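You operate a simulated robot arm through the tools that you are given. There is no shell and no other tool. Be economical: measure what you need, move in short steps, check, and stop when the job is done.

You run a simulated robot arm. Do the job below in one go: nothing can be reset, and whatever is moved stays where it is left.

JOB
Start the welder up and leave it ready, with the green lamp lit.
Fine: main switch on, pump on, press start, then put the key in and turn the key switch on.

The check looks at the end state, three seconds after you hand in, the way a careful person would. Anything else that was tipped, shoved, dropped, spilled or broken makes it a failure.

ROBOT AND FRAMES
A 6-joint arm with a fingered hand on a trunk, on a base that drives. Base frame: it is fixed to the floor where the robot stands at the start and does not move with it; the origin is under the middle of the robot, x ahead of it, y to its left, z up; the surface under the hand at the start is at about z = 0.9. Units: m, degrees, N and s.
With the tool pointing down near the work surface it reaches from about 0.26 to 0.6 m from the robot's upright axis, wherever it stands. Its first joint turns from -166.0 to 166.0 degrees. Places, roughly: key switch [0.3, 0.2, 0.9]; main switch [0.3, 0, 1]; pump switch [0.3, 0.3, 0.9]; ready lamp [0.5, 0, 1.1]. Payload 3.2 kg.
Tool frame: the origin (TCP) lies between the finger pads and is the grasp point; the fingertips stand 0.022 m ahead of it; z points along the fingers, y is the line along which they close. The gripper opens to 0.112 m. The gripper's body begins 0.06 m behind the TCP. The gripper is a hand of 3 fingers: y runs from the thumb to the fingers, the wrist lies at [0, 0, -0.218] in the tool frame, and closing takes about 1.5 s.
Orientation is told as [roll, pitch, yaw] about the base's x, y, z axes, in that order, counted from this pose: with the fingers straight down and closing along the base's y, the tool's x points along the base's -x, its y along +y and its z along -z.

CONTROLS
- The arm moves only by the tool send_rows. Its argument "rows" is a list of rows, each a list of 2 entries, a list of its own where there are three numbers: the shift along the tool's x, y, z in m, then the turn, a rotation vector about the tool's x, y, z in degrees. In form: [[[tx, ty, tz], [wx, wy, wz]], ...]. A call has 1 to 10 rows; each row is the pose to reach, as a shift and turn from the pose commanded when the call began, along the tool's axes at that moment. "grip" is the finger opening in m, from 0 to 0.112, set as the call begins (left out, the last holds). Rows are played at 5 a second. More than 0.05 m and 8.6 degrees between two rows, or a gripper value outside its range, and nothing of the call is played. A pose out of reach is approached as far as the arm can. The call stops where the force on the tool passes 50 N (or 10 N more than at its start, if that is more) or the arm is blocked; 0.2 s more then pass. Each finger travels about 0.108 m/s and halts on what it meets, pressing with about 32 N; the grip force reading is that of the motor and also rises with nothing between the fingers. The clock runs only during rows and for 0.2 s after the last one: add rows that repeat a pose to give the fingers time. The reply holds the time, the measured pose of the TCP, the force on the tool along the base axes, the opening and the grip force, in the units named above and with some noise, with the torque about the TCP (base axes, N m) and any sound that the robot's microphone picked up.
- Cameras (640 x 400 px; columns grow to the right, rows downward): "scene" is now at [0.0157, 0.15, 1.5116]; the picture's right is [-0.21, -0.98, 0.00], its down [-0.75, 0.16, -0.64] and it looks along [0.63, -0.14, -0.77] (base axes); focal length 278 px, centre (320, 200). "wrist" rides on the gripper at [0.066, 0.003, -0.08] in the tool frame; the picture's right is [-0.05, 1.00, 0.00], its down [-0.77, -0.04, -0.64] and it looks along [-0.64, -0.03, 0.77] (tool axes); focal length 275 px, centre (320, 200). There is no depth. A picture from a camera that has moved, and an enlarged one, comes with that camera's place and axes in the base frame and with its lens.
- get_image(camera): a new picture of that camera. No time passes.
- raise_lower(by): slides the trunk up (or, below 0, down) by that many m; the arm and the scene camera ride with it, the base frame stays. It gives what a move gives, with no picture.
- roll_base(legs): drives the robot by 1 to 6 legs, each [ahead, turn to the left] in m and degrees, along the robot's own axes; the way and the turn of a leg run together, so that a leg with both is an arc; at most 1.5 m and 180 degrees a leg. The arm and the cameras ride along, it lands a little off, and it stops where it bumps. It gives what a move gives.
- set_grasp(shape): the hand has 3 fingers and takes this shape, open, in about a second: jaw (thumb against the fingers, like two jaws); tri (thumb and two fingers); tip (a fingertip pinch); poke (one finger out to press); point (the index stretched); flat (the hand flat); cup (the hand cupped); fist (a fist). The gripper value then closes the fingers along that shape, each until it touches; the sizes above hold for jaw. It gives what a move gives, with no picture.
- aim_head(pan, tilt): turns the head with the scene camera to pan (to the left, within 155 degrees either way) and tilt (down, from -29 to 69), counted from straight ahead of the robot. It gives what a move gives.
- close_up(camera, box): a new picture of the part [left, top, right, bottom] of that camera's present view, enlarged. No time passes.
- hand_in(): hands the job in; it is judged then, once.

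Work in short steps. Places have to be worked out from the pictures, the camera data and where the tool is seen: move nearer, look again, correct. Check each grasp and each placing, and mend what went wrong. You have 120 turns and 82 pictures in all, those below and enlarged ones among them. Open the gripper and draw the arm clear of the work before you hand the job in, unless the task says otherwise; then end with one line.

The tools are called after "Emit:" by a JSON object that holds its "api" and its "payload". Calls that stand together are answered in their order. send_rows: Moves the arm, as the interface text tells. Its arguments: {"type":"object","properties":{"rows":{"type":"array"},"grip":{"type":"number"}},"required":["rows"]} The other tools are called the same way: raise_lower (by) slides the trunk up or down; set_grasp (shape) gives the hand a shape; roll_base (legs) drives the base; aim_head (pan, tilt) turns the head that bears the scene camera; get_image (camera) takes a picture; close_up (camera, box) takes an enlarged picture of a part of a camera's view; hand_in () hands the job in.

At the start:

```text
time: 0.0
eef_pos: [0.3644, 0.1724, 1.2615]
tcp_rot: [0.0, -0.1, 0.1]
contact_force: [0.0, 0.3, 1.0]
moment: [0.01, 0.02, -0.02]
opening: 0.1117
gripper_force: 0.0
shape: jaw
trunk travel left (down, up): [-0.551, 0.039]
robot x, y, heading: [-0.0008, 0.0026, 0.0]
head pan, tilt: [-12.4, 50.0]
```

scene: 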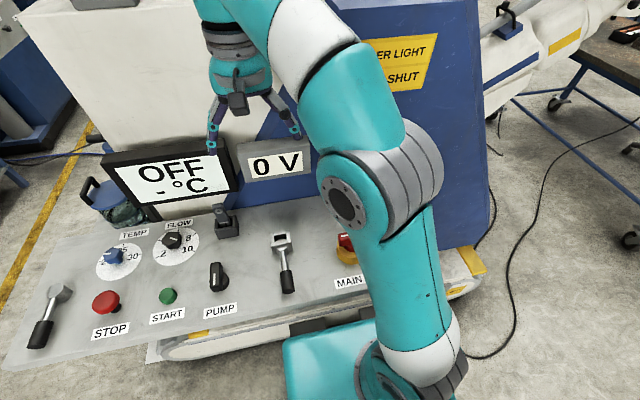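
wrist: 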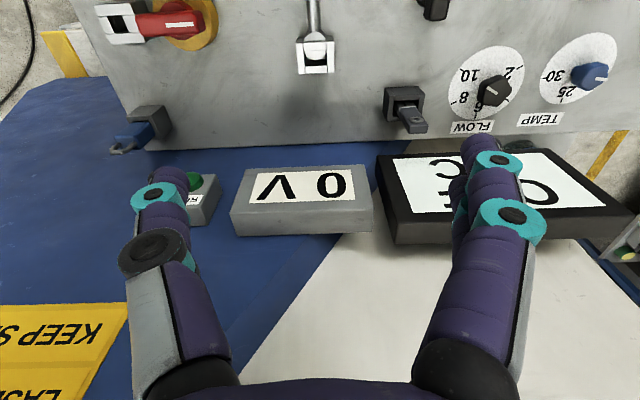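

I start by enlarging both views to read the panel.

Emit:
{"api": "close_up", "payload": {"camera": "scene", "box": [0, 130, 380, 367]}}

Emit:
{"api": "close_up", "payload": {"camera": "wrist", "box": [80, 0, 400, 200]}}

```text
1.68 times, centred on (190, 248) of scene
camera zoom: at [0.0157, 0.15, 1.5116], right [-0.21, -0.98, 0.0], down [-0.75, 0.16, -0.64], along [0.63, -0.14, -0.77], focal length 469 px, centre (539, 118)
```

zoom: 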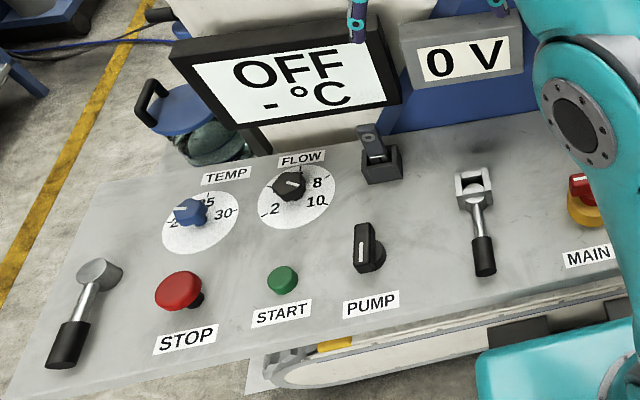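

```text
2.00 times, centred on (240, 100) of wrist
camera zoom: at [0.2984, 0.1749, 1.3421], right [0.05, 1.0, 0.0], down [0.77, -0.04, 0.64], along [0.64, -0.03, -0.77], focal length 551 px, centre (480, 400)
```

zoom: 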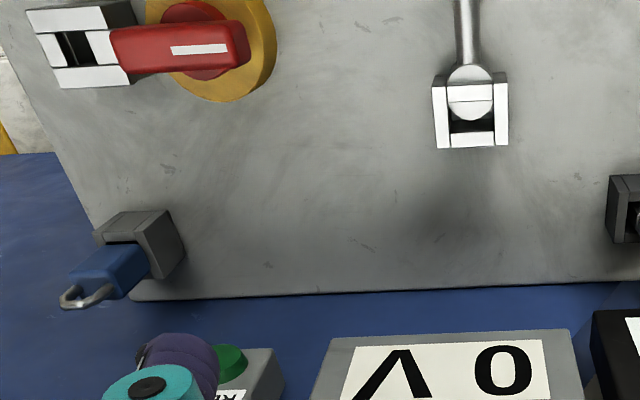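

The panel layout is partly visible; I'll tilt the tool back toward the robot so the wrist camera looks down on the panel.

Emit:
{"api": "send_rows", "payload": {"rows": [[[0, 0, 0], [0, 7, 0]], [[0, 0, 0], [0, 14, 0]], [[0, 0, 0], [0, 21, 0]], [[0, 0, 0], [0, 28, 0]], [[0, 0, 0], [0, 35, 0]], [[0, 0, 0], [0, 35, 0]]]}}

Emit:
{"api": "get_image", "payload": {"camera": "wrist"}}

Emit:
{"api": "get_image", "payload": {"camera": "scene"}}

```text
time: 1.4
eef_pos: [0.294, 0.166, 1.1812]
tcp_rot: [0.2, 33.0, 0.0]
contact_force: [0.3, -0.6, -0.8]
moment: [0.02, -0.02, -0.01]
opening: 0.1122
gripper_force: 0.2
shape: jaw
out of reach, approached as far as the arm can: row 1, 2, 3, 4, 5, 6
trunk travel left (down, up): [-0.551, 0.039]
robot x, y, heading: [-0.0031, -0.0007, 0.1]
head pan, tilt: [-12.4, 50.0]
```

```text
77 pictures are left
camera wrist: at [0.2828, 0.1683, 1.284], right [0.04, 1.0, -0.02], down [0.99, -0.04, 0.11], along [0.11, -0.03, -0.99], focal length 275 px, centre (320, 200)
```

wrist: 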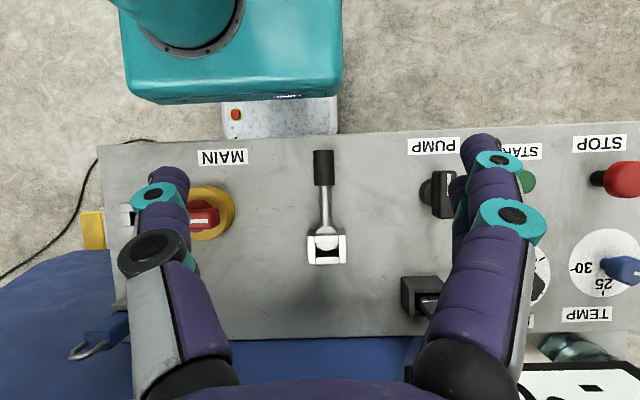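

```text
76 pictures are left
camera scene: at [0.0154, 0.1499, 1.5116], right [-0.21, -0.98, 0.0], down [-0.75, 0.16, -0.64], along [0.63, -0.14, -0.77], focal length 278 px, centre (320, 200)
```

scene: 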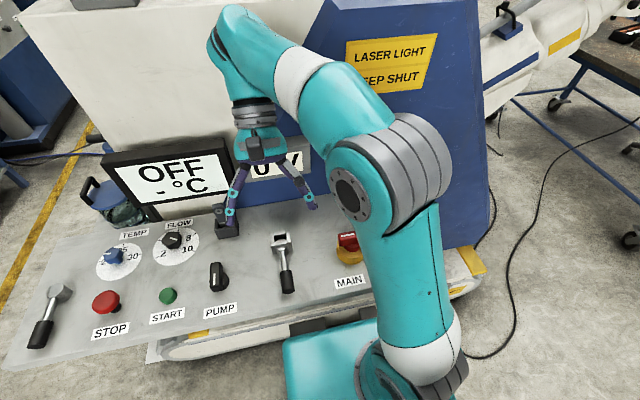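

Enlarging the candidates: the dark block with a stub, the fork lever, and the main switch.

Emit:
{"api": "close_up", "payload": {"camera": "wrist", "box": [280, 130, 480, 330]}}

Emit:
{"api": "close_up", "payload": {"camera": "wrist", "box": [60, 140, 260, 370]}}

Emit:
{"api": "close_up", "payload": {"camera": "scene", "box": [190, 190, 380, 310]}}

```text
2.00 times, centred on (380, 230) of wrist
camera zoom: at [0.2828, 0.1683, 1.284], right [0.04, 1.0, -0.02], down [0.99, -0.04, 0.11], along [0.11, -0.03, -0.99], focal length 551 px, centre (200, 140)
```

zoom: 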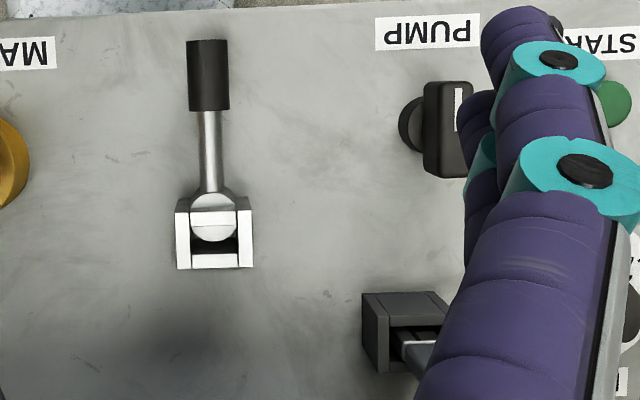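

```text
1.74 times, centred on (160, 255) of wrist
camera zoom: at [0.2828, 0.1683, 1.284], right [0.04, 1.0, -0.02], down [0.99, -0.04, 0.11], along [0.11, -0.03, -0.99], focal length 479 px, centre (598, 104)
```

zoom: 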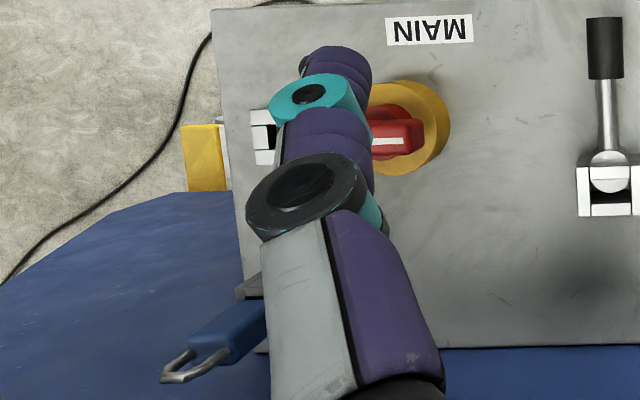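

```text
3.33 times, centred on (285, 250) of scene
camera zoom: at [0.0154, 0.1499, 1.5116], right [-0.21, -0.98, 0.0], down [-0.75, 0.16, -0.64], along [0.63, -0.14, -0.77], focal length 928 px, centre (437, 33)
```

zoom: 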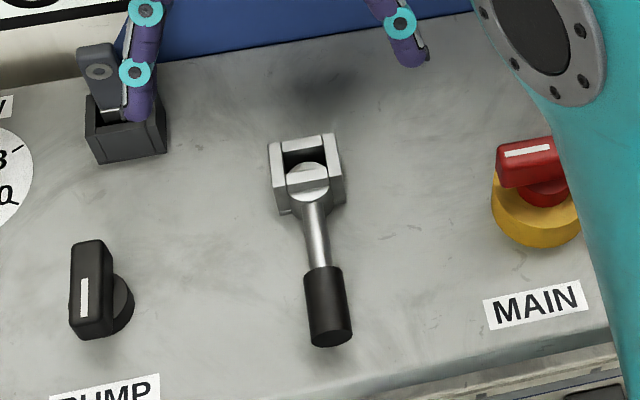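

The block at the back holds a grey key-like piece; the key switch isn't yet identified. I'll move the hand left to view the rest of the panel.

Emit:
{"api": "send_rows", "payload": {"rows": [[[0, 0.04, 0], [0, 0, 0]], [[0, 0.08, 0], [0, 0, 0]], [[0, 0.12, 0], [0, 0, 0]], [[0, 0.16, 0], [0, 0, 0]], [[0, 0.2, 0], [0, 0, 0]], [[0, 0.2, 0], [0, 0, 0]]]}}

Emit:
{"api": "get_image", "payload": {"camera": "wrist"}}

Emit:
{"api": "get_image", "payload": {"camera": "scene"}}

```text
time: 2.8
eef_pos: [0.2667, 0.3416, 1.1483]
tcp_rot: [0.2, 34.8, 0.0]
contact_force: [-0.6, 0.1, 0.4]
moment: [0.0, -0.03, 0.02]
opening: 0.1119
gripper_force: 0.1
shape: jaw
out of reach, approached as far as the arm can: row 1, 2, 3, 4, 5, 6
trunk travel left (down, up): [-0.551, 0.039]
robot x, y, heading: [-0.0, -0.0003, 0.0]
head pan, tilt: [-12.4, 50.0]
```

```text
72 pictures are left
camera wrist: at [0.2584, 0.3453, 1.2521], right [0.04, 1.0, -0.02], down [1.0, -0.04, 0.08], along [0.08, -0.03, -1.0], focal length 275 px, centre (320, 200)
```

wrist: 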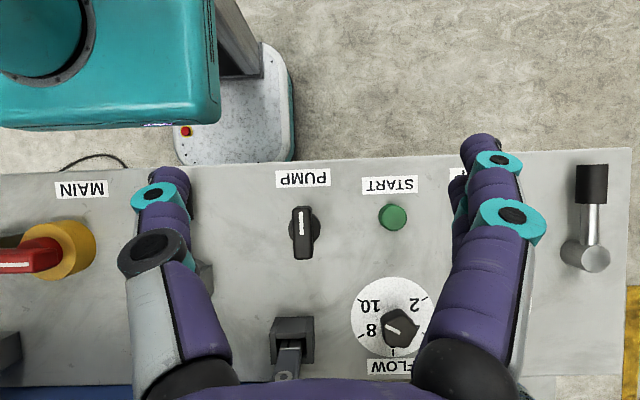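

```text
71 pictures are left
camera scene: at [0.0157, 0.1502, 1.5116], right [-0.21, -0.98, 0.0], down [-0.75, 0.16, -0.64], along [0.63, -0.14, -0.77], focal length 278 px, centre (320, 200)
```

scene: 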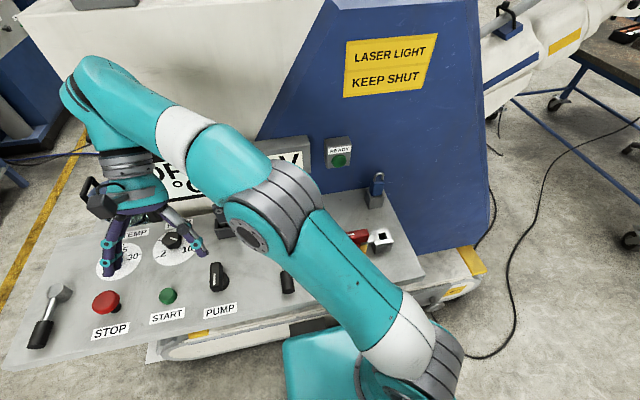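

The right part is now exposed: a white socket with a dark hole beside the main handle. Enlarge.

Emit:
{"api": "close_up", "payload": {"camera": "scene", "box": [310, 130, 430, 280]}}

Emit:
{"api": "close_up", "payload": {"camera": "wrist", "box": [230, 160, 450, 400]}}

```text
2.67 times, centred on (370, 205) of scene
camera zoom: at [0.0157, 0.1502, 1.5116], right [-0.21, -0.98, 0.0], down [-0.75, 0.16, -0.64], along [0.63, -0.14, -0.77], focal length 742 px, centre (187, 187)
```

zoom: 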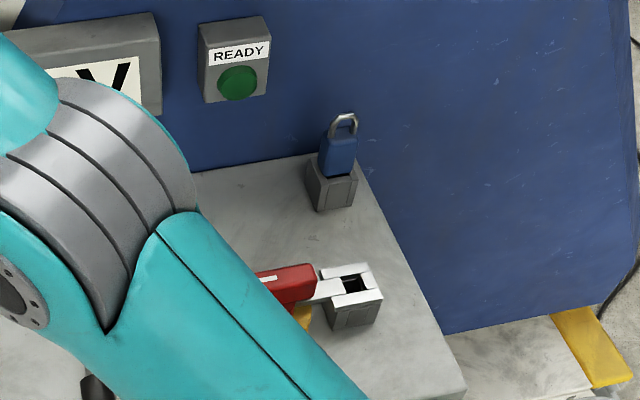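

```text
1.67 times, centred on (340, 280) of wrist
camera zoom: at [0.2584, 0.3453, 1.2521], right [0.04, 1.0, -0.02], down [1.0, -0.04, 0.08], along [0.08, -0.03, -1.0], focal length 459 px, centre (287, 67)
```

zoom: 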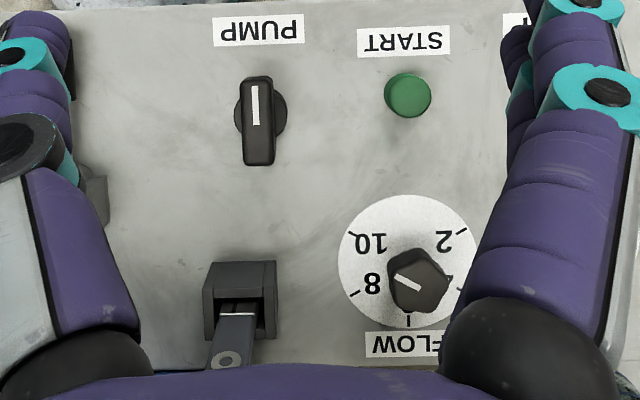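

No key switch visible on the panel's top so far; I'll back off a bit to look at the panel's front face and under the arm.

Emit:
{"api": "roll_base", "payload": {"legs": [[-0.6, 0]]}}

Emit:
{"api": "aim_head", "payload": {"pan": -5, "tilt": 35}}

Emit:
{"api": "get_image", "payload": {"camera": "scene"}}

Emit:
{"api": "get_image", "payload": {"camera": "wrist"}}

```text
time: 6.2
eef_pos: [-0.3396, 0.3418, 1.1485]
tcp_rot: [0.1, 34.8, 0.3]
contact_force: [1.1, -0.5, -0.5]
moment: [-0.02, -0.01, 0.01]
opening: 0.1115
gripper_force: 0.0
shape: jaw
trunk travel left (down, up): [-0.551, 0.039]
robot x, y, heading: [-0.6051, -0.0005, 0.2]
head pan, tilt: [-12.4, 50.0]
```

```text
time: 7.0
eef_pos: [-0.3388, 0.3415, 1.1464]
tcp_rot: [0.2, 34.8, 0.3]
contact_force: [-1.0, 0.9, -0.3]
moment: [0.0, -0.01, 0.01]
opening: 0.1117
gripper_force: 0.0
shape: jaw
trunk travel left (down, up): [-0.551, 0.039]
robot x, y, heading: [-0.6067, -0.0035, 0.2]
head pan, tilt: [-5.0, 35.0]
```

```text
68 pictures are left
camera scene: at [-0.5776, 0.1574, 1.5333], right [-0.08, -1.0, 0.0], down [-0.57, 0.05, -0.82], along [0.82, -0.07, -0.57], focal length 278 px, centre (320, 200)
```

scene: 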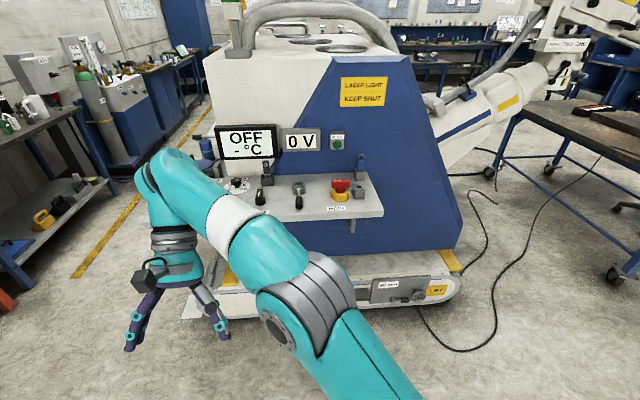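

```text
67 pictures are left
camera wrist: at [-0.3484, 0.3446, 1.2523], right [0.03, 1.0, -0.02], down [1.0, -0.03, 0.08], along [0.08, -0.03, -1.0], focal length 275 px, centre (320, 200)
```

wrist: 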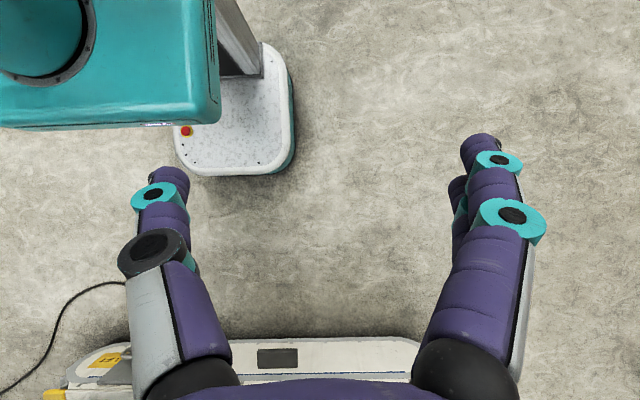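

A grey box with a knob sits low on the carriage front; enlarge it and the panel.

Emit:
{"api": "close_up", "payload": {"camera": "scene", "box": [340, 260, 470, 330]}}

Emit:
{"api": "close_up", "payload": {"camera": "scene", "box": [200, 110, 400, 240]}}

```text
4.92 times, centred on (405, 295) of scene
camera zoom: at [-0.5776, 0.1574, 1.5333], right [-0.08, -1.0, 0.0], down [-0.57, 0.05, -0.82], along [0.82, -0.07, -0.57], focal length 1370 px, centre (-98, -268)
```

zoom: 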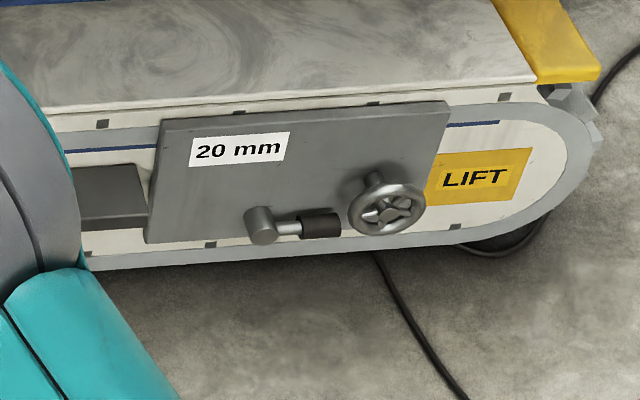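

```text
3.08 times, centred on (300, 175) of scene
camera zoom: at [-0.5776, 0.1574, 1.5333], right [-0.08, -1.0, 0.0], down [-0.57, 0.05, -0.82], along [0.82, -0.07, -0.57], focal length 856 px, centre (382, 277)
```

zoom: 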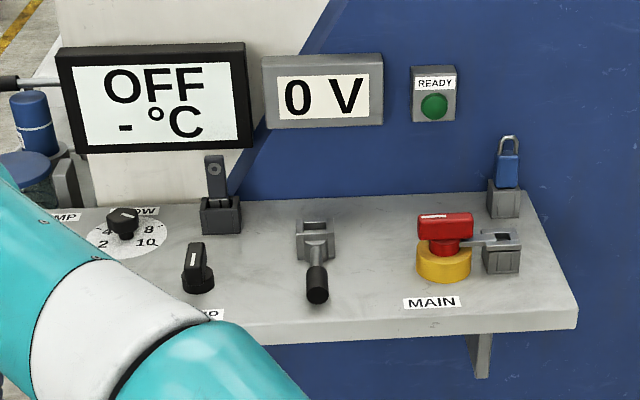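

The shelf is horizontal. I'll put the tool upright again (away from the panel) and then drive back to view the middle lever and the key block close up.

Emit:
{"api": "send_rows", "payload": {"rows": [[[0, -0.02, 0], [0, -7, 0]], [[0, -0.05, 0], [0, -14, 0]], [[0, -0.08, 0], [0, -21, 0]], [[0, -0.11, 0], [0, -28, 0]], [[0, -0.14, 0], [0, -35, 0]], [[0, -0.14, 0], [0, -35, 0]]]}}

```text
time: 8.4
eef_pos: [-0.34, 0.2019, 1.1469]
tcp_rot: [0.1, -0.3, 0.2]
contact_force: [-1.3, -0.8, 0.8]
moment: [0.0, 0.02, -0.04]
opening: 0.1119
gripper_force: 0.1
shape: jaw
trunk travel left (down, up): [-0.551, 0.039]
robot x, y, heading: [-0.6055, -0.0045, 0.3]
head pan, tilt: [-5.0, 35.0]
```

Tool is upright. Drive forward to the start spot.

Emit:
{"api": "roll_base", "payload": {"legs": [[0.6, -0.3]]}}

Emit:
{"api": "aim_head", "payload": {"pan": -12, "tilt": 50}}

Emit:
{"api": "get_image", "payload": {"camera": "wrist"}}

Emit:
{"api": "get_image", "payload": {"camera": "scene"}}

```text
time: 11.8
eef_pos: [0.2601, 0.2008, 1.1476]
tcp_rot: [0.0, -0.2, -0.2]
contact_force: [-0.6, 0.1, -0.1]
moment: [-0.01, -0.01, 0.01]
opening: 0.112
gripper_force: 0.0
shape: jaw
trunk travel left (down, up): [-0.551, 0.039]
robot x, y, heading: [-0.0102, -0.0038, 0.0]
head pan, tilt: [-5.0, 35.0]
```

```text
time: 12.5
eef_pos: [0.2591, 0.2003, 1.1472]
tcp_rot: [0.1, -0.3, -0.2]
contact_force: [-0.1, -0.8, 0.4]
moment: [-0.01, 0.01, 0.0]
opening: 0.112
gripper_force: 0.0
shape: jaw
trunk travel left (down, up): [-0.551, 0.039]
robot x, y, heading: [-0.008, -0.0007, -0.1]
head pan, tilt: [-12.0, 50.0]
```

```text
64 pictures are left
camera wrist: at [0.1924, 0.2039, 1.2272], right [0.05, 1.0, 0.0], down [0.77, -0.04, 0.64], along [0.64, -0.03, -0.77], focal length 275 px, centre (320, 200)
```

wrist: 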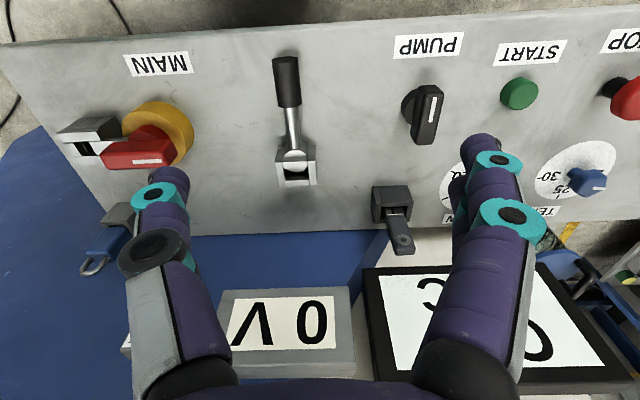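

```text
63 pictures are left
camera scene: at [0.0083, 0.1497, 1.5117], right [-0.21, -0.98, 0.0], down [-0.75, 0.16, -0.64], along [0.63, -0.14, -0.77], focal length 278 px, centre (320, 200)
```

scene: 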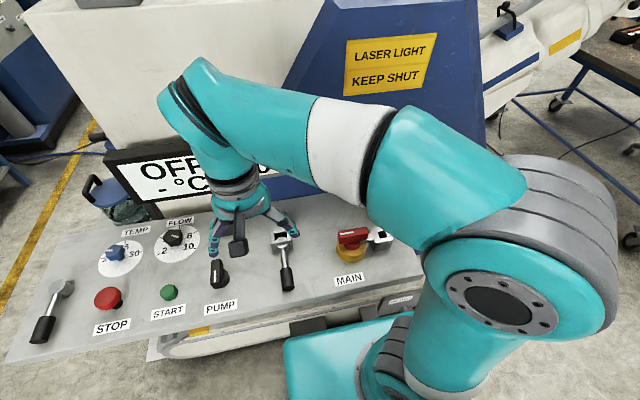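

Emit:
{"api": "close_up", "payload": {"camera": "wrist", "box": [250, 40, 450, 265]}}

Emit:
{"api": "close_up", "payload": {"camera": "wrist", "box": [40, 40, 220, 200]}}

Emit:
{"api": "close_up", "payload": {"camera": "wrist", "box": [360, 160, 440, 270]}}

```text
1.78 times, centred on (350, 152) of wrist
camera zoom: at [0.1924, 0.2039, 1.2272], right [0.05, 1.0, 0.0], down [0.77, -0.04, 0.64], along [0.64, -0.03, -0.77], focal length 489 px, centre (267, 284)
```

zoom: 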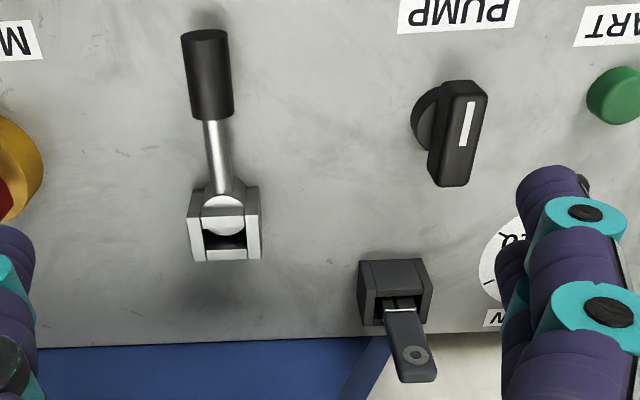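

```text
2.50 times, centred on (130, 120) of wrist
camera zoom: at [0.1924, 0.2039, 1.2272], right [0.05, 1.0, 0.0], down [0.77, -0.04, 0.64], along [0.64, -0.03, -0.77], focal length 688 px, centre (795, 400)
```

zoom: 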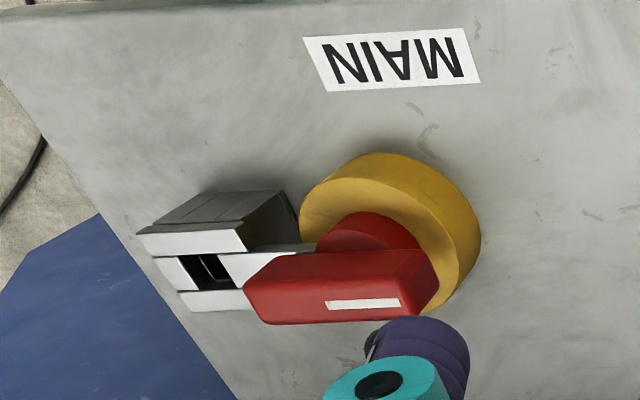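

```text
3.64 times, centred on (400, 215) of wrist
camera zoom: at [0.1924, 0.2039, 1.2272], right [0.05, 1.0, 0.0], down [0.77, -0.04, 0.64], along [0.64, -0.03, -0.77], focal length 1001 px, centre (29, 146)
```

zoom: 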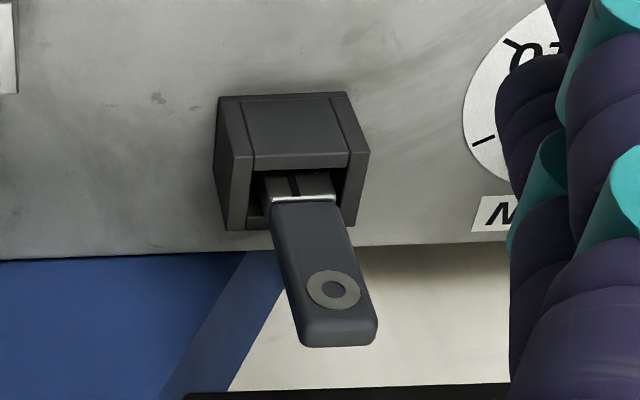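

The holder contains a key fob. The middle block with slot looks like it may relate to the key switch; I move the camera closer to it.

Emit:
{"api": "send_rows", "payload": {"rows": [[[-0.03, -0.01, 0.03], [0, 0, 0]], [[-0.06, -0.02, 0.06], [0, 0, 0]], [[-0.085, -0.03, 0.09], [0, 0, 0]], [[-0.085, -0.03, 0.12], [0, 0, 0]], [[-0.085, -0.03, 0.12], [0, 0, 0]]]}}

Emit:
{"api": "get_image", "payload": {"camera": "wrist"}}

```text
time: 13.7
eef_pos: [0.3433, 0.172, 1.0276]
tcp_rot: [0.1, -0.1, -0.3]
contact_force: [-0.3, 0.1, -0.4]
moment: [0.03, -0.01, -0.03]
opening: 0.1118
gripper_force: 0.0
shape: jaw
trunk travel left (down, up): [-0.551, 0.039]
robot x, y, heading: [-0.0069, -0.0008, -0.2]
head pan, tilt: [-12.0, 50.0]
```

```text
59 pictures are left
camera wrist: at [0.2775, 0.1744, 1.107], right [0.05, 1.0, 0.0], down [0.77, -0.04, 0.64], along [0.64, -0.03, -0.77], focal length 275 px, centre (320, 200)
```

wrist: 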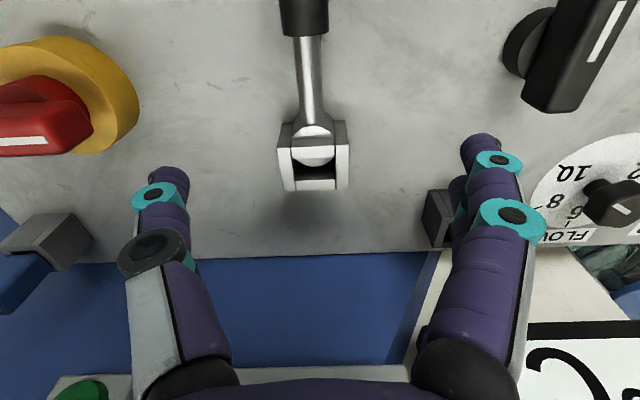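

Enlarging the lever block at this closer range.

Emit:
{"api": "close_up", "payload": {"camera": "wrist", "box": [265, 100, 365, 200]}}

Emit:
{"api": "close_up", "payload": {"camera": "scene", "box": [190, 190, 320, 300]}}

```text
4.00 times, centred on (315, 150) of wrist
camera zoom: at [0.2775, 0.1744, 1.107], right [0.05, 1.0, 0.0], down [0.77, -0.04, 0.64], along [0.64, -0.03, -0.77], focal length 1101 px, centre (340, 400)
```

zoom: 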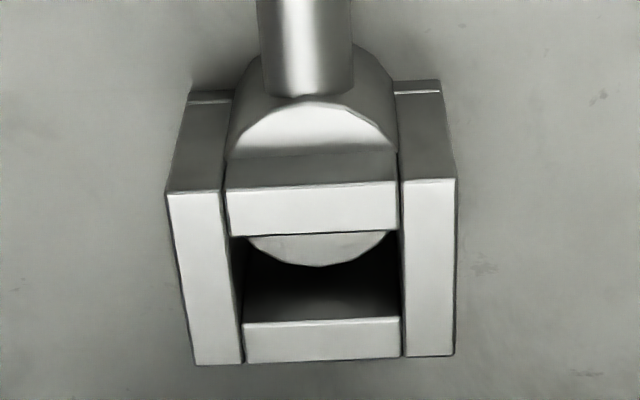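

```text
3.64 times, centred on (255, 245) of scene
camera zoom: at [0.0082, 0.1496, 1.5117], right [-0.21, -0.98, 0.0], down [-0.75, 0.16, -0.64], along [0.63, -0.14, -0.77], focal length 1012 px, centre (556, 36)
```

zoom: 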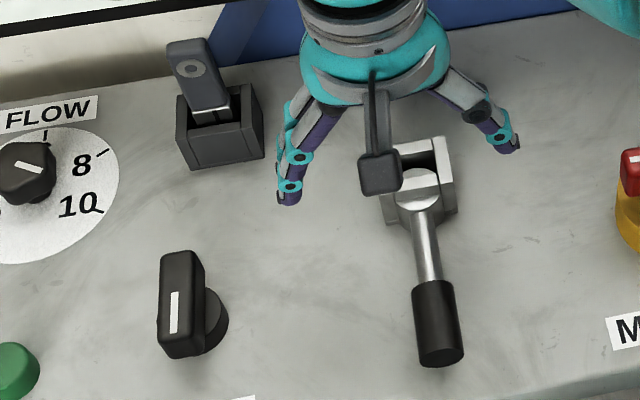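

The middle block is a pocket on a lever hub: that is the key switch (key goes in the pocket, lever turns it). First the main switch, bar top at about (0.337, 0, 0.97), lying along y. I rise, move over it and yaw 90° to grip across x.

Emit:
{"api": "send_rows", "payload": {"rows": [[[0, 0, -0.045], [0, 0, 0]], [[0, 0, -0.09], [0, 0, -8]], [[0, -0.03, -0.09], [0, 0, -16]], [[0.002, -0.06, -0.09], [0, 0, -24]], [[0.004, -0.09, -0.09], [0, 0, -32]], [[0.006, -0.12, -0.09], [0, 0, -40]], [[0.006, -0.15, -0.09], [0, 0, -48]], [[0.006, -0.172, -0.09], [0, 0, -56]], [[0.006, -0.172, -0.09], [0, 0, -64]], [[0.006, -0.172, -0.09], [0, 0, -72]]], "grip": 0.06}}

Emit:
{"api": "send_rows", "payload": {"rows": [[[0, 0, 0], [0, 0, -8]], [[0, 0, 0], [0, 0, -16]], [[0, 0, 0], [0, 0, -18]], [[0, 0, 0], [0, 0, -18]]]}}

Emit:
{"api": "get_image", "payload": {"camera": "wrist"}}

Emit:
{"api": "get_image", "payload": {"camera": "scene"}}

```text
time: 15.9
eef_pos: [0.3262, 0.0528, 1.0859]
tcp_rot: [-0.9, 0.4, 71.1]
contact_force: [0.5, -1.1, 0.3]
moment: [0.01, -0.03, 0.0]
opening: 0.0605
gripper_force: 0.1
shape: jaw
out of reach, approached as far as the arm can: row 9, 10
trunk travel left (down, up): [-0.551, 0.039]
robot x, y, heading: [-0.0114, -0.0041, -0.3]
head pan, tilt: [-12.0, 50.0]
```

```text
time: 16.9
eef_pos: [0.2942, 0.119, 1.048]
tcp_rot: [-0.4, 0.1, 89.6]
contact_force: [-0.3, -0.5, -0.3]
moment: [0.0, 0.02, -0.02]
opening: 0.0607
gripper_force: 0.1
shape: jaw
out of reach, approached as far as the arm can: row 1, 2, 3, 4
trunk travel left (down, up): [-0.551, 0.039]
robot x, y, heading: [-0.0082, -0.0009, -0.1]
head pan, tilt: [-12.0, 50.0]
```

```text
56 pictures are left
camera wrist: at [0.29, 0.0529, 1.1283], right [-1.0, 0.05, -0.01], down [0.04, 0.77, 0.63], along [0.04, 0.63, -0.77], focal length 275 px, centre (320, 200)
```

wrist: 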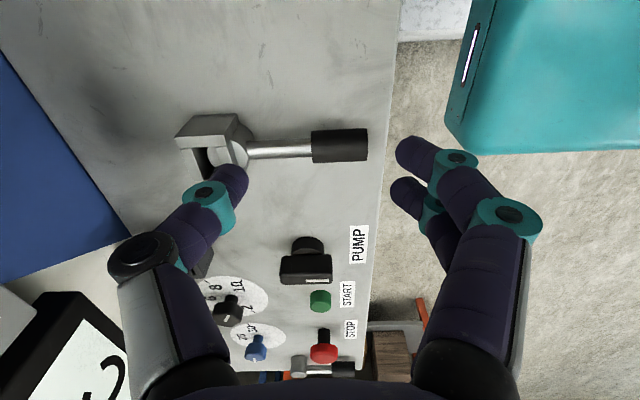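

```text
55 pictures are left
camera scene: at [0.0082, 0.1496, 1.5117], right [-0.21, -0.98, 0.0], down [-0.75, 0.16, -0.64], along [0.63, -0.14, -0.77], focal length 278 px, centre (320, 200)
```

scene: 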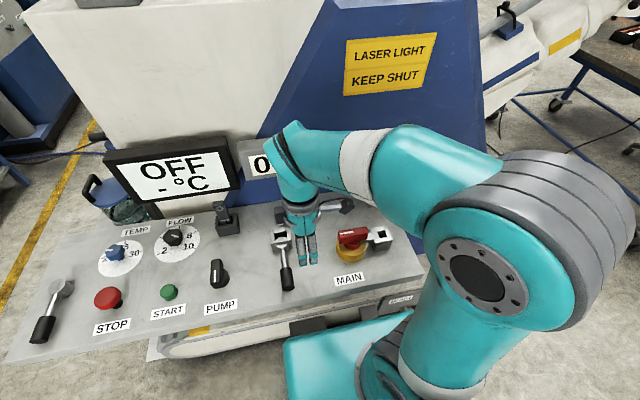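

Yaw +90 isn't reachable there; I lift and swing to yaw −90 instead.

Emit:
{"api": "send_rows", "payload": {"rows": [[[0, 0, -0.04], [0, 0, 8]], [[0, 0, -0.06], [0, 0, 16]], [[0, 0, -0.06], [0, 0, 24]], [[0, 0, -0.06], [0, 0, 32]], [[0, 0, -0.06], [0, 0, 40]], [[0, 0, -0.06], [0, 0, 48]], [[0, 0, -0.06], [0, 0, 56]], [[0, 0, -0.06], [0, 0, 64]], [[0, 0, -0.06], [0, 0, 72]], [[0, 0, -0.06], [0, 0, 80]]]}}

Emit:
{"api": "send_rows", "payload": {"rows": [[[0, 0, 0], [0, 0, 8]], [[0, 0, 0], [0, 0, 16]], [[0, 0, 0], [0, 0, 24]], [[0, 0, 0], [0, 0, 32]], [[0, 0, 0], [0, 0, 40]], [[0, 0, 0], [0, 0, 48]], [[0, 0, 0], [0, 0, 56]], [[0, 0, 0], [0, 0, 64]], [[0, 0, 0], [0, 0, 72]], [[0, 0, 0], [0, 0, 80]]]}}

```text
time: 19.1
eef_pos: [0.2968, 0.1186, 1.1092]
tcp_rot: [0.2, -0.2, 9.5]
contact_force: [-0.3, -0.6, 0.7]
moment: [-0.02, -0.01, -0.01]
opening: 0.0605
gripper_force: 0.2
shape: jaw
trunk travel left (down, up): [-0.551, 0.039]
robot x, y, heading: [-0.0101, -0.0024, 0.0]
head pan, tilt: [-12.0, 50.0]
```

```text
time: 21.3
eef_pos: [0.2955, 0.1195, 1.1094]
tcp_rot: [0.2, 0.1, -70.3]
contact_force: [0.3, 0.1, -0.2]
moment: [0.0, 0.0, -0.01]
opening: 0.0605
gripper_force: 0.0
shape: jaw
trunk travel left (down, up): [-0.551, 0.039]
robot x, y, heading: [-0.011, 0.0012, 0.1]
head pan, tilt: [-12.0, 50.0]
```

Emit:
{"api": "send_rows", "payload": {"rows": [[[-0.03, 0, 0], [0, 0, 7]], [[-0.06, 0, 0], [0, 0, 14]], [[-0.09, -0.001, 0], [0, 0, 20]], [[-0.127, -0.002, 0], [0, 0, 20]], [[-0.127, -0.002, 0], [0, 0, 20]]]}}

Emit:
{"api": "get_image", "payload": {"camera": "wrist"}}

```text
time: 22.5
eef_pos: [0.3374, -0.0023, 1.1084]
tcp_rot: [0.1, 0.0, -90.3]
contact_force: [-0.3, -0.5, 0.4]
moment: [0.02, -0.01, 0.01]
opening: 0.0604
gripper_force: 0.1
shape: jaw
trunk travel left (down, up): [-0.551, 0.039]
robot x, y, heading: [-0.0087, -0.0039, -0.3]
head pan, tilt: [-12.0, 50.0]
```

```text
54 pictures are left
camera wrist: at [0.3399, 0.0639, 1.1892], right [1.0, -0.05, 0.0], down [-0.04, -0.77, 0.63], along [-0.03, -0.63, -0.77], focal length 275 px, centre (320, 200)
```

wrist: 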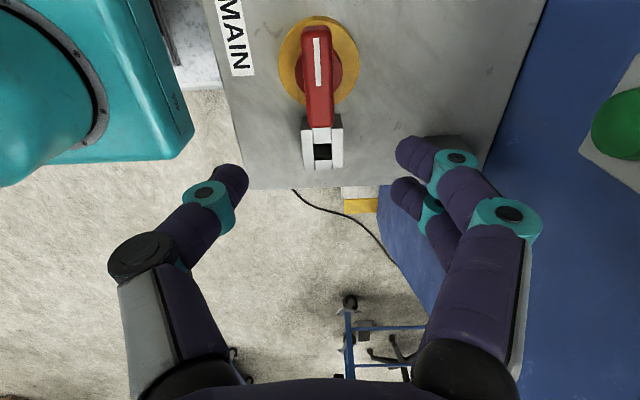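

Bar centre is about (0.338, 0.003), 23 mm thick. Descend around it.

Emit:
{"api": "send_rows", "payload": {"rows": [[[0.005, 0, 0.04], [0, 0, 0]], [[0.005, 0, 0.08], [0, 0, 0]], [[0.005, 0, 0.11], [0, 0, 0]], [[0.005, 0, 0.136], [0, 0, 0]], [[0.005, 0, 0.136], [0, 0, 0]]]}}

Emit:
{"api": "get_image", "payload": {"camera": "wrist"}}

Emit:
{"api": "close_up", "payload": {"camera": "scene", "box": [270, 170, 430, 300]}}

```text
time: 23.7
eef_pos: [0.3374, 0.0025, 0.9739]
tcp_rot: [0.3, 0.1, -90.4]
contact_force: [0.6, -0.1, -0.2]
moment: [0.02, -0.01, 0.03]
opening: 0.0605
gripper_force: 0.1
shape: jaw
trunk travel left (down, up): [-0.551, 0.039]
robot x, y, heading: [-0.0065, -0.0033, -0.1]
head pan, tilt: [-12.0, 50.0]
```

```text
53 pictures are left
camera wrist: at [0.3405, 0.0684, 1.0534], right [1.0, -0.05, 0.0], down [-0.04, -0.77, 0.63], along [-0.03, -0.63, -0.77], focal length 275 px, centre (320, 200)
```

wrist: 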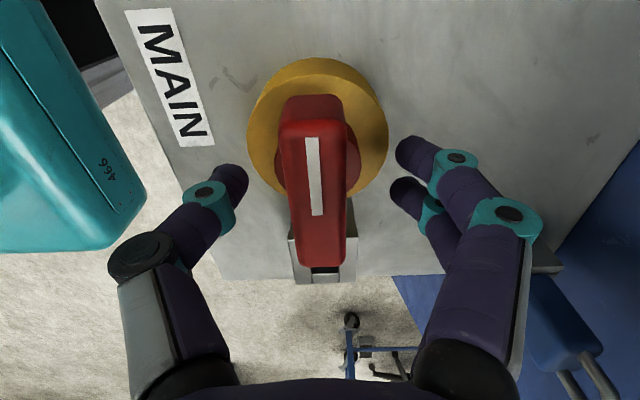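

```text
3.08 times, centred on (350, 235) of scene
camera zoom: at [0.0082, 0.1496, 1.5117], right [-0.21, -0.98, 0.0], down [-0.75, 0.16, -0.64], along [0.63, -0.14, -0.77], focal length 856 px, centre (228, 92)
```

zoom: 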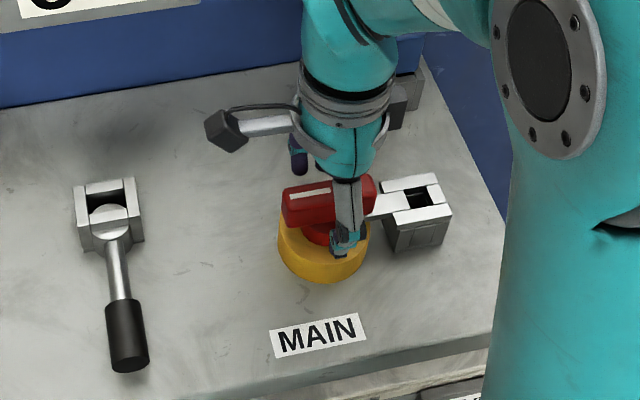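

Fingers straddle the bar. Close on it.

Emit:
{"api": "send_rows", "payload": {"rows": [[[0, 0, 0], [0, 0, 0]], [[0, 0, 0], [0, 0, 0]], [[0, 0, 0], [0, 0, 0]], [[0, 0, 0], [0, 0, 0]], [[0, 0, 0], [0, 0, 0]], [[0, 0, 0], [0, 0, 0]]], "grip": 0.0}}

Emit:
{"api": "get_image", "payload": {"camera": "wrist"}}

```text
time: 25.1
eef_pos: [0.3373, 0.0022, 0.9721]
tcp_rot: [0.3, 0.1, -90.2]
contact_force: [-1.2, -0.2, -4.8]
moment: [0.02, -0.03, 0.0]
opening: 0.0162
gripper_force: 32.1
shape: jaw
trunk travel left (down, up): [-0.551, 0.039]
robot x, y, heading: [-0.0064, -0.0046, -0.2]
head pan, tilt: [-12.0, 50.0]
```

```text
51 pictures are left
camera wrist: at [0.3407, 0.0684, 1.0536], right [1.0, -0.05, 0.0], down [-0.04, -0.77, 0.63], along [-0.03, -0.63, -0.77], focal length 275 px, centre (320, 200)
```

wrist: 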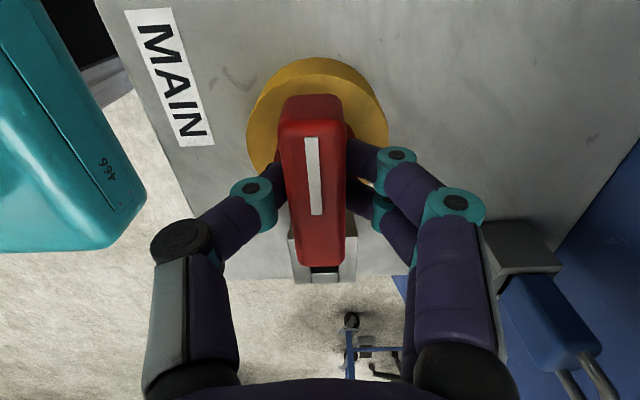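

Gripped. Test-twist a little counter-clockwise and read the moment.

Emit:
{"api": "send_rows", "payload": {"rows": [[[0, 0, 0], [0, 0, -4]], [[0, 0, 0], [0, 0, -8]], [[0, 0, 0], [0, 0, -12]], [[0, 0, 0], [0, 0, -12]]]}}

Emit:
{"api": "close_up", "payload": {"camera": "scene", "box": [270, 170, 430, 300]}}

```text
time: 26.1
eef_pos: [0.3381, 0.0027, 0.973]
tcp_rot: [0.2, 0.0, -78.3]
contact_force: [0.7, -1.2, -3.7]
moment: [0.0, -0.04, -0.79]
opening: 0.016
gripper_force: 32.1
shape: jaw
trunk travel left (down, up): [-0.551, 0.039]
robot x, y, heading: [-0.0061, -0.0047, -0.2]
head pan, tilt: [-12.0, 50.0]
```

```text
3.08 times, centred on (350, 235) of scene
camera zoom: at [0.0087, 0.1493, 1.5117], right [-0.21, -0.98, 0.0], down [-0.75, 0.16, -0.64], along [0.63, -0.14, -0.77], focal length 856 px, centre (228, 92)
```

zoom: 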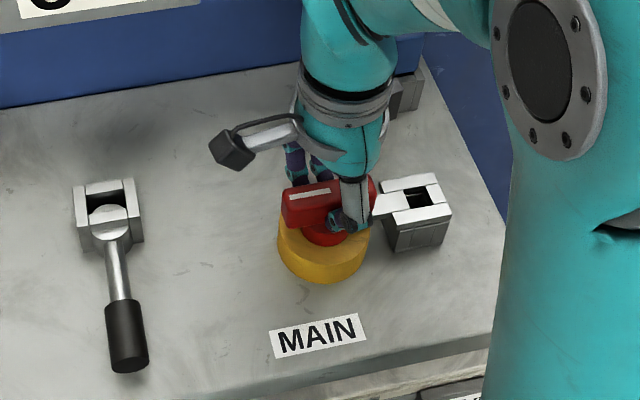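

The handle didn't follow counter-clockwise. Try clockwise.

Emit:
{"api": "send_rows", "payload": {"rows": [[[0, 0, 0], [0, 0, 8]], [[0, 0, 0], [0, 0, 16]], [[0, 0, 0], [0, 0, 24]], [[0, 0, 0], [0, 0, 30]], [[0, 0, 0], [0, 0, 30]]]}}

Emit:
{"api": "close_up", "payload": {"camera": "scene", "box": [270, 170, 430, 300]}}

```text
time: 27.3
eef_pos: [0.3383, 0.0028, 0.9718]
tcp_rot: [0.2, 0.2, -108.3]
contact_force: [5.1, -4.8, 1.6]
moment: [-0.12, -0.12, 0.04]
opening: 0.0158
gripper_force: 31.2
shape: jaw
trunk travel left (down, up): [-0.551, 0.039]
robot x, y, heading: [-0.0098, -0.0031, -0.2]
head pan, tilt: [-12.0, 50.0]
```

```text
3.08 times, centred on (350, 235) of scene
camera zoom: at [0.0091, 0.1483, 1.5118], right [-0.21, -0.98, 0.0], down [-0.75, 0.16, -0.64], along [0.63, -0.13, -0.77], focal length 856 px, centre (228, 92)
```

zoom: 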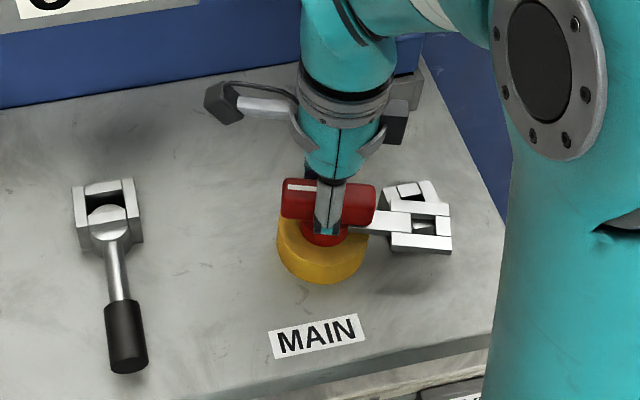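

Clockwise works: handle and its hasp plate swing off the box. Continue clockwise.

Emit:
{"api": "send_rows", "payload": {"rows": [[[0, 0, 0], [0, 0, 8]], [[0, 0, 0], [0, 0, 16]], [[0, 0, 0], [0, 0, 24]], [[0, 0, 0], [0, 0, 32]], [[0, 0, 0], [0, 0, 40]], [[0, 0, 0], [0, 0, 48]], [[0, 0, 0], [0, 0, 56]], [[0, 0, 0], [0, 0, 56]]]}}

Emit:
{"api": "get_image", "payload": {"camera": "scene"}}

```text
time: 29.1
eef_pos: [0.3383, 0.0008, 0.9745]
tcp_rot: [-0.2, 0.2, -164.4]
contact_force: [9.0, -10.9, 2.1]
moment: [-0.3, -0.16, 0.03]
opening: 0.0156
gripper_force: 32.0
shape: jaw
trunk travel left (down, up): [-0.551, 0.039]
robot x, y, heading: [-0.0078, -0.0024, -0.3]
head pan, tilt: [-12.0, 50.0]
```

```text
48 pictures are left
camera scene: at [0.0098, 0.1475, 1.5119], right [-0.21, -0.98, 0.0], down [-0.75, 0.16, -0.64], along [0.63, -0.13, -0.77], focal length 278 px, centre (320, 200)
```

scene: 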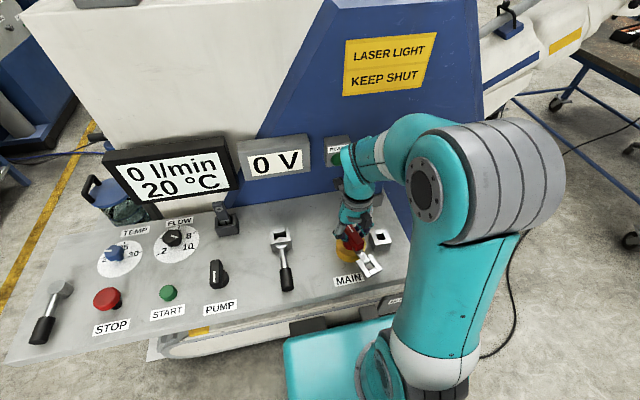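

The display came on (0 l/min, 20 °C). Turn on to the 90° stop.

Emit:
{"api": "send_rows", "payload": {"rows": [[[0, 0, 0], [0, 0, 5]], [[0, 0, 0], [0, 0, 10]], [[0, 0, 0], [0, 0, 16]], [[0, 0, 0], [0, 0, 16]]]}}

Emit:
{"api": "close_up", "payload": {"camera": "scene", "box": [270, 170, 430, 300]}}

```text
time: 30.1
eef_pos: [0.3386, 0.0009, 0.9731]
tcp_rot: [-0.2, 0.2, 179.7]
contact_force: [9.9, -11.6, 4.8]
moment: [-0.33, -0.16, 0.09]
opening: 0.0159
gripper_force: 31.9
shape: jaw
trunk travel left (down, up): [-0.551, 0.039]
robot x, y, heading: [-0.01, -0.0022, -0.1]
head pan, tilt: [-12.0, 50.0]
```

```text
3.08 times, centred on (350, 235) of scene
camera zoom: at [0.0097, 0.1472, 1.5119], right [-0.21, -0.98, 0.0], down [-0.75, 0.16, -0.64], along [0.63, -0.13, -0.77], focal length 856 px, centre (228, 92)
```

zoom: 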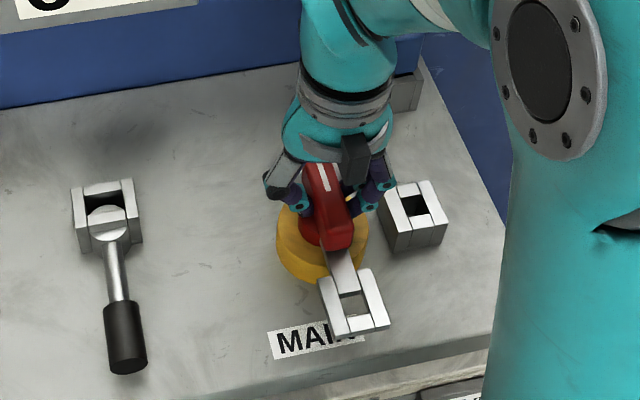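

Main is at 90°. Release slightly and lift straight up.

Emit:
{"api": "send_rows", "payload": {"rows": [[[0, 0, 0], [0, 0, 0]], [[0, 0, 0], [0, 0, 0]], [[0, 0, -0.03], [0, 0, 0]], [[0, 0, -0.07], [0, 0, 0]], [[0, 0, -0.12], [0, 0, 0]], [[0, 0, -0.15], [0, 0, 0]]], "grip": 0.035}}

Emit:
{"api": "send_rows", "payload": {"rows": [[[0, 0, 0], [0, 0, -8.5]], [[0, 0, 0], [0, 0, -17]], [[0, 0, 0], [0, 0, -25.5]], [[0, 0, 0], [0, 0, -34]], [[0, 0, 0], [0, 0, -42.5]], [[0, 0, 0], [0, 0, -51]], [[0, 0, 0], [0, 0, -59.5]], [[0, 0, 0], [0, 0, -68]], [[0, 0, 0], [0, 0, -76.5]], [[0, 0, 0], [0, 0, -85]]], "grip": 0.06}}

Emit:
{"api": "send_rows", "payload": {"rows": [[[0, 0, 0], [0, 0, -8.5]], [[0, 0, 0], [0, 0, -17]], [[0, 0, 0], [0, 0, -25.5]], [[0, 0, 0], [0, 0, -34]], [[0, 0, 0], [0, 0, -42.5]], [[0, 0, 0], [0, 0, -51]], [[0, 0, 0], [0, 0, -59.5]], [[0, 0, 0], [0, 0, -68]], [[0, 0, 0], [0, 0, -76.5]], [[0, 0, 0], [0, 0, -85]]]}}

```text
time: 31.5
eef_pos: [0.3376, 0.0039, 1.1231]
tcp_rot: [-0.2, 0.2, 179.7]
contact_force: [0.1, -0.6, -0.2]
moment: [0.01, -0.01, -0.03]
opening: 0.0346
gripper_force: 0.0
shape: jaw
trunk travel left (down, up): [-0.551, 0.039]
robot x, y, heading: [-0.0098, 0.001, 0.0]
head pan, tilt: [-12.0, 50.0]
```

```text
time: 33.7
eef_pos: [0.3367, 0.0019, 1.1214]
tcp_rot: [0.1, 0.2, -95.1]
contact_force: [1.0, -0.5, 0.0]
moment: [-0.02, -0.02, -0.01]
opening: 0.0594
gripper_force: 0.0
shape: jaw
trunk travel left (down, up): [-0.551, 0.039]
robot x, y, heading: [-0.008, -0.0023, -0.0]
head pan, tilt: [-12.0, 50.0]
```

```text
time: 35.9
eef_pos: [0.3367, 0.0027, 1.1231]
tcp_rot: [0.2, -0.2, -10.1]
contact_force: [-0.1, 0.2, 0.0]
moment: [0.04, 0.0, -0.02]
opening: 0.0595
gripper_force: 0.1
shape: jaw
trunk travel left (down, up): [-0.551, 0.039]
robot x, y, heading: [-0.0108, 0.0001, -0.1]
head pan, tilt: [-12.0, 50.0]
```

Move over the pump switch.

Emit:
{"api": "send_rows", "payload": {"rows": [[[0.01, 0.038, 0], [0, 0, -5]], [[0.02, 0.076, 0], [0, 0, -10]], [[0.03, 0.114, 0], [0, 0, -10]], [[0.04, 0.152, 0], [0, 0, -10]], [[0.05, 0.19, 0], [0, 0, -10]], [[0.06, 0.228, 0], [0, 0, -10]], [[0.07, 0.266, 0], [0, 0, -10]], [[0.08, 0.3, 0], [0, 0, -10]], [[0.08, 0.3, 0], [0, 0, -10]]]}}

Emit:
{"api": "get_image", "payload": {"camera": "wrist"}}

Emit:
{"api": "get_image", "payload": {"camera": "scene"}}

```text
time: 37.9
eef_pos: [0.3119, 0.3107, 1.1229]
tcp_rot: [0.0, -0.1, -0.2]
contact_force: [1.1, 0.1, 0.9]
moment: [0.03, 0.01, -0.01]
opening: 0.0596
gripper_force: 0.0
shape: jaw
trunk travel left (down, up): [-0.551, 0.039]
robot x, y, heading: [-0.0073, -0.0034, -0.1]
head pan, tilt: [-12.0, 50.0]
```

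```text
46 pictures are left
camera wrist: at [0.2442, 0.3151, 1.2041], right [0.05, 1.0, 0.0], down [0.77, -0.04, 0.64], along [0.64, -0.03, -0.77], focal length 275 px, centre (320, 200)
```

wrist: 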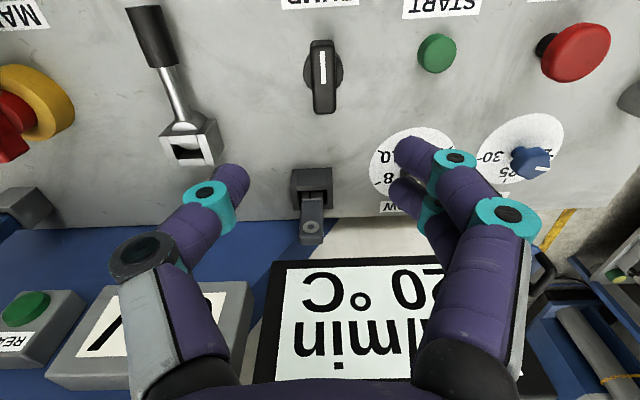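

```text
45 pictures are left
camera scene: at [0.0082, 0.1493, 1.5117], right [-0.21, -0.98, 0.0], down [-0.75, 0.16, -0.64], along [0.63, -0.14, -0.77], focal length 278 px, centre (320, 200)
```

scene: 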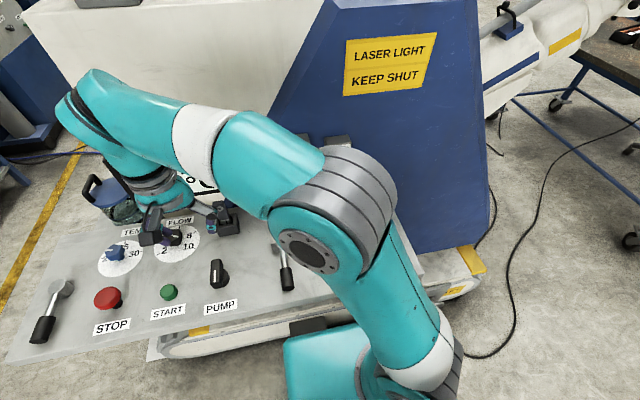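

Pump bar centre ≈ (0.317, 0.313), top ≈ 0.945. Descend around it.

Emit:
{"api": "send_rows", "payload": {"rows": [[[-0.005, 0.002, 0.05], [0, 0, 0]], [[-0.005, 0.002, 0.1], [0, 0, 0]], [[-0.005, 0.002, 0.14], [0, 0, 0]], [[-0.005, 0.002, 0.17], [0, 0, 0]], [[-0.005, 0.002, 0.17], [0, 0, 0]]], "grip": 0.05}}

Emit:
{"api": "get_image", "payload": {"camera": "wrist"}}

```text
refused: row 1 steps farther than a row can; nothing moved
```

```text
44 pictures are left
camera wrist: at [0.2442, 0.3151, 1.2041], right [0.05, 1.0, 0.0], down [0.77, -0.04, 0.64], along [0.64, -0.03, -0.77], focal length 275 px, centre (320, 200)
```

wrist: 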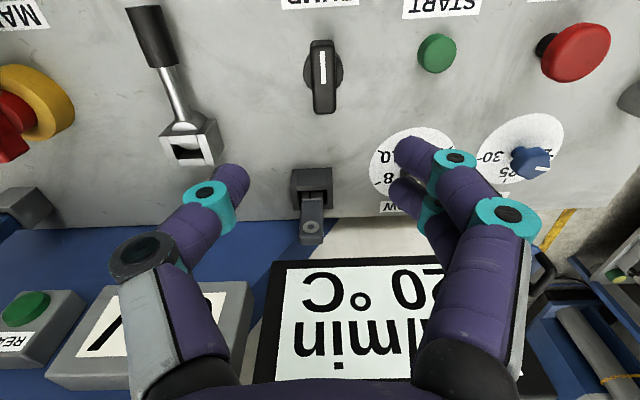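

Row step was slightly too long; resend with smaller steps.

Emit:
{"api": "send_rows", "payload": {"rows": [[[-0.005, 0.002, 0.04], [0, 0, 0]], [[-0.005, 0.002, 0.08], [0, 0, 0]], [[-0.005, 0.002, 0.12], [0, 0, 0]], [[-0.005, 0.002, 0.15], [0, 0, 0]], [[-0.005, 0.002, 0.17], [0, 0, 0]], [[-0.005, 0.002, 0.17], [0, 0, 0]]], "grip": 0.05}}

Emit:
{"api": "get_image", "payload": {"camera": "wrist"}}

```text
time: 39.3
eef_pos: [0.3165, 0.3155, 0.9545]
tcp_rot: [0.1, -0.1, -0.2]
contact_force: [0.2, 0.8, 0.0]
moment: [-0.02, 0.01, -0.02]
opening: 0.0507
gripper_force: 0.1
shape: jaw
trunk travel left (down, up): [-0.551, 0.039]
robot x, y, heading: [-0.0072, -0.0027, -0.1]
head pan, tilt: [-12.0, 50.0]
```

```text
43 pictures are left
camera wrist: at [0.2498, 0.3177, 1.0339], right [0.05, 1.0, 0.0], down [0.77, -0.04, 0.64], along [0.64, -0.03, -0.77], focal length 275 px, centre (320, 200)
```

wrist: 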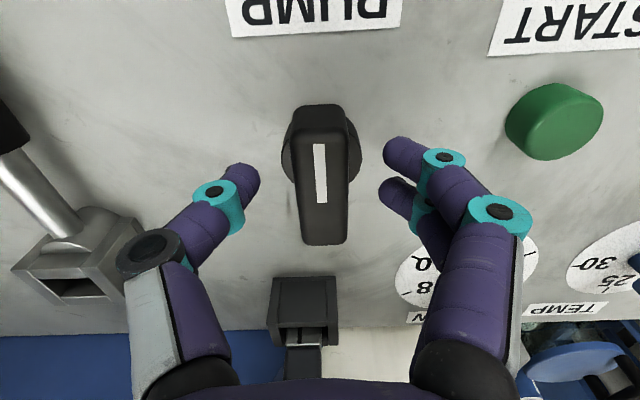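

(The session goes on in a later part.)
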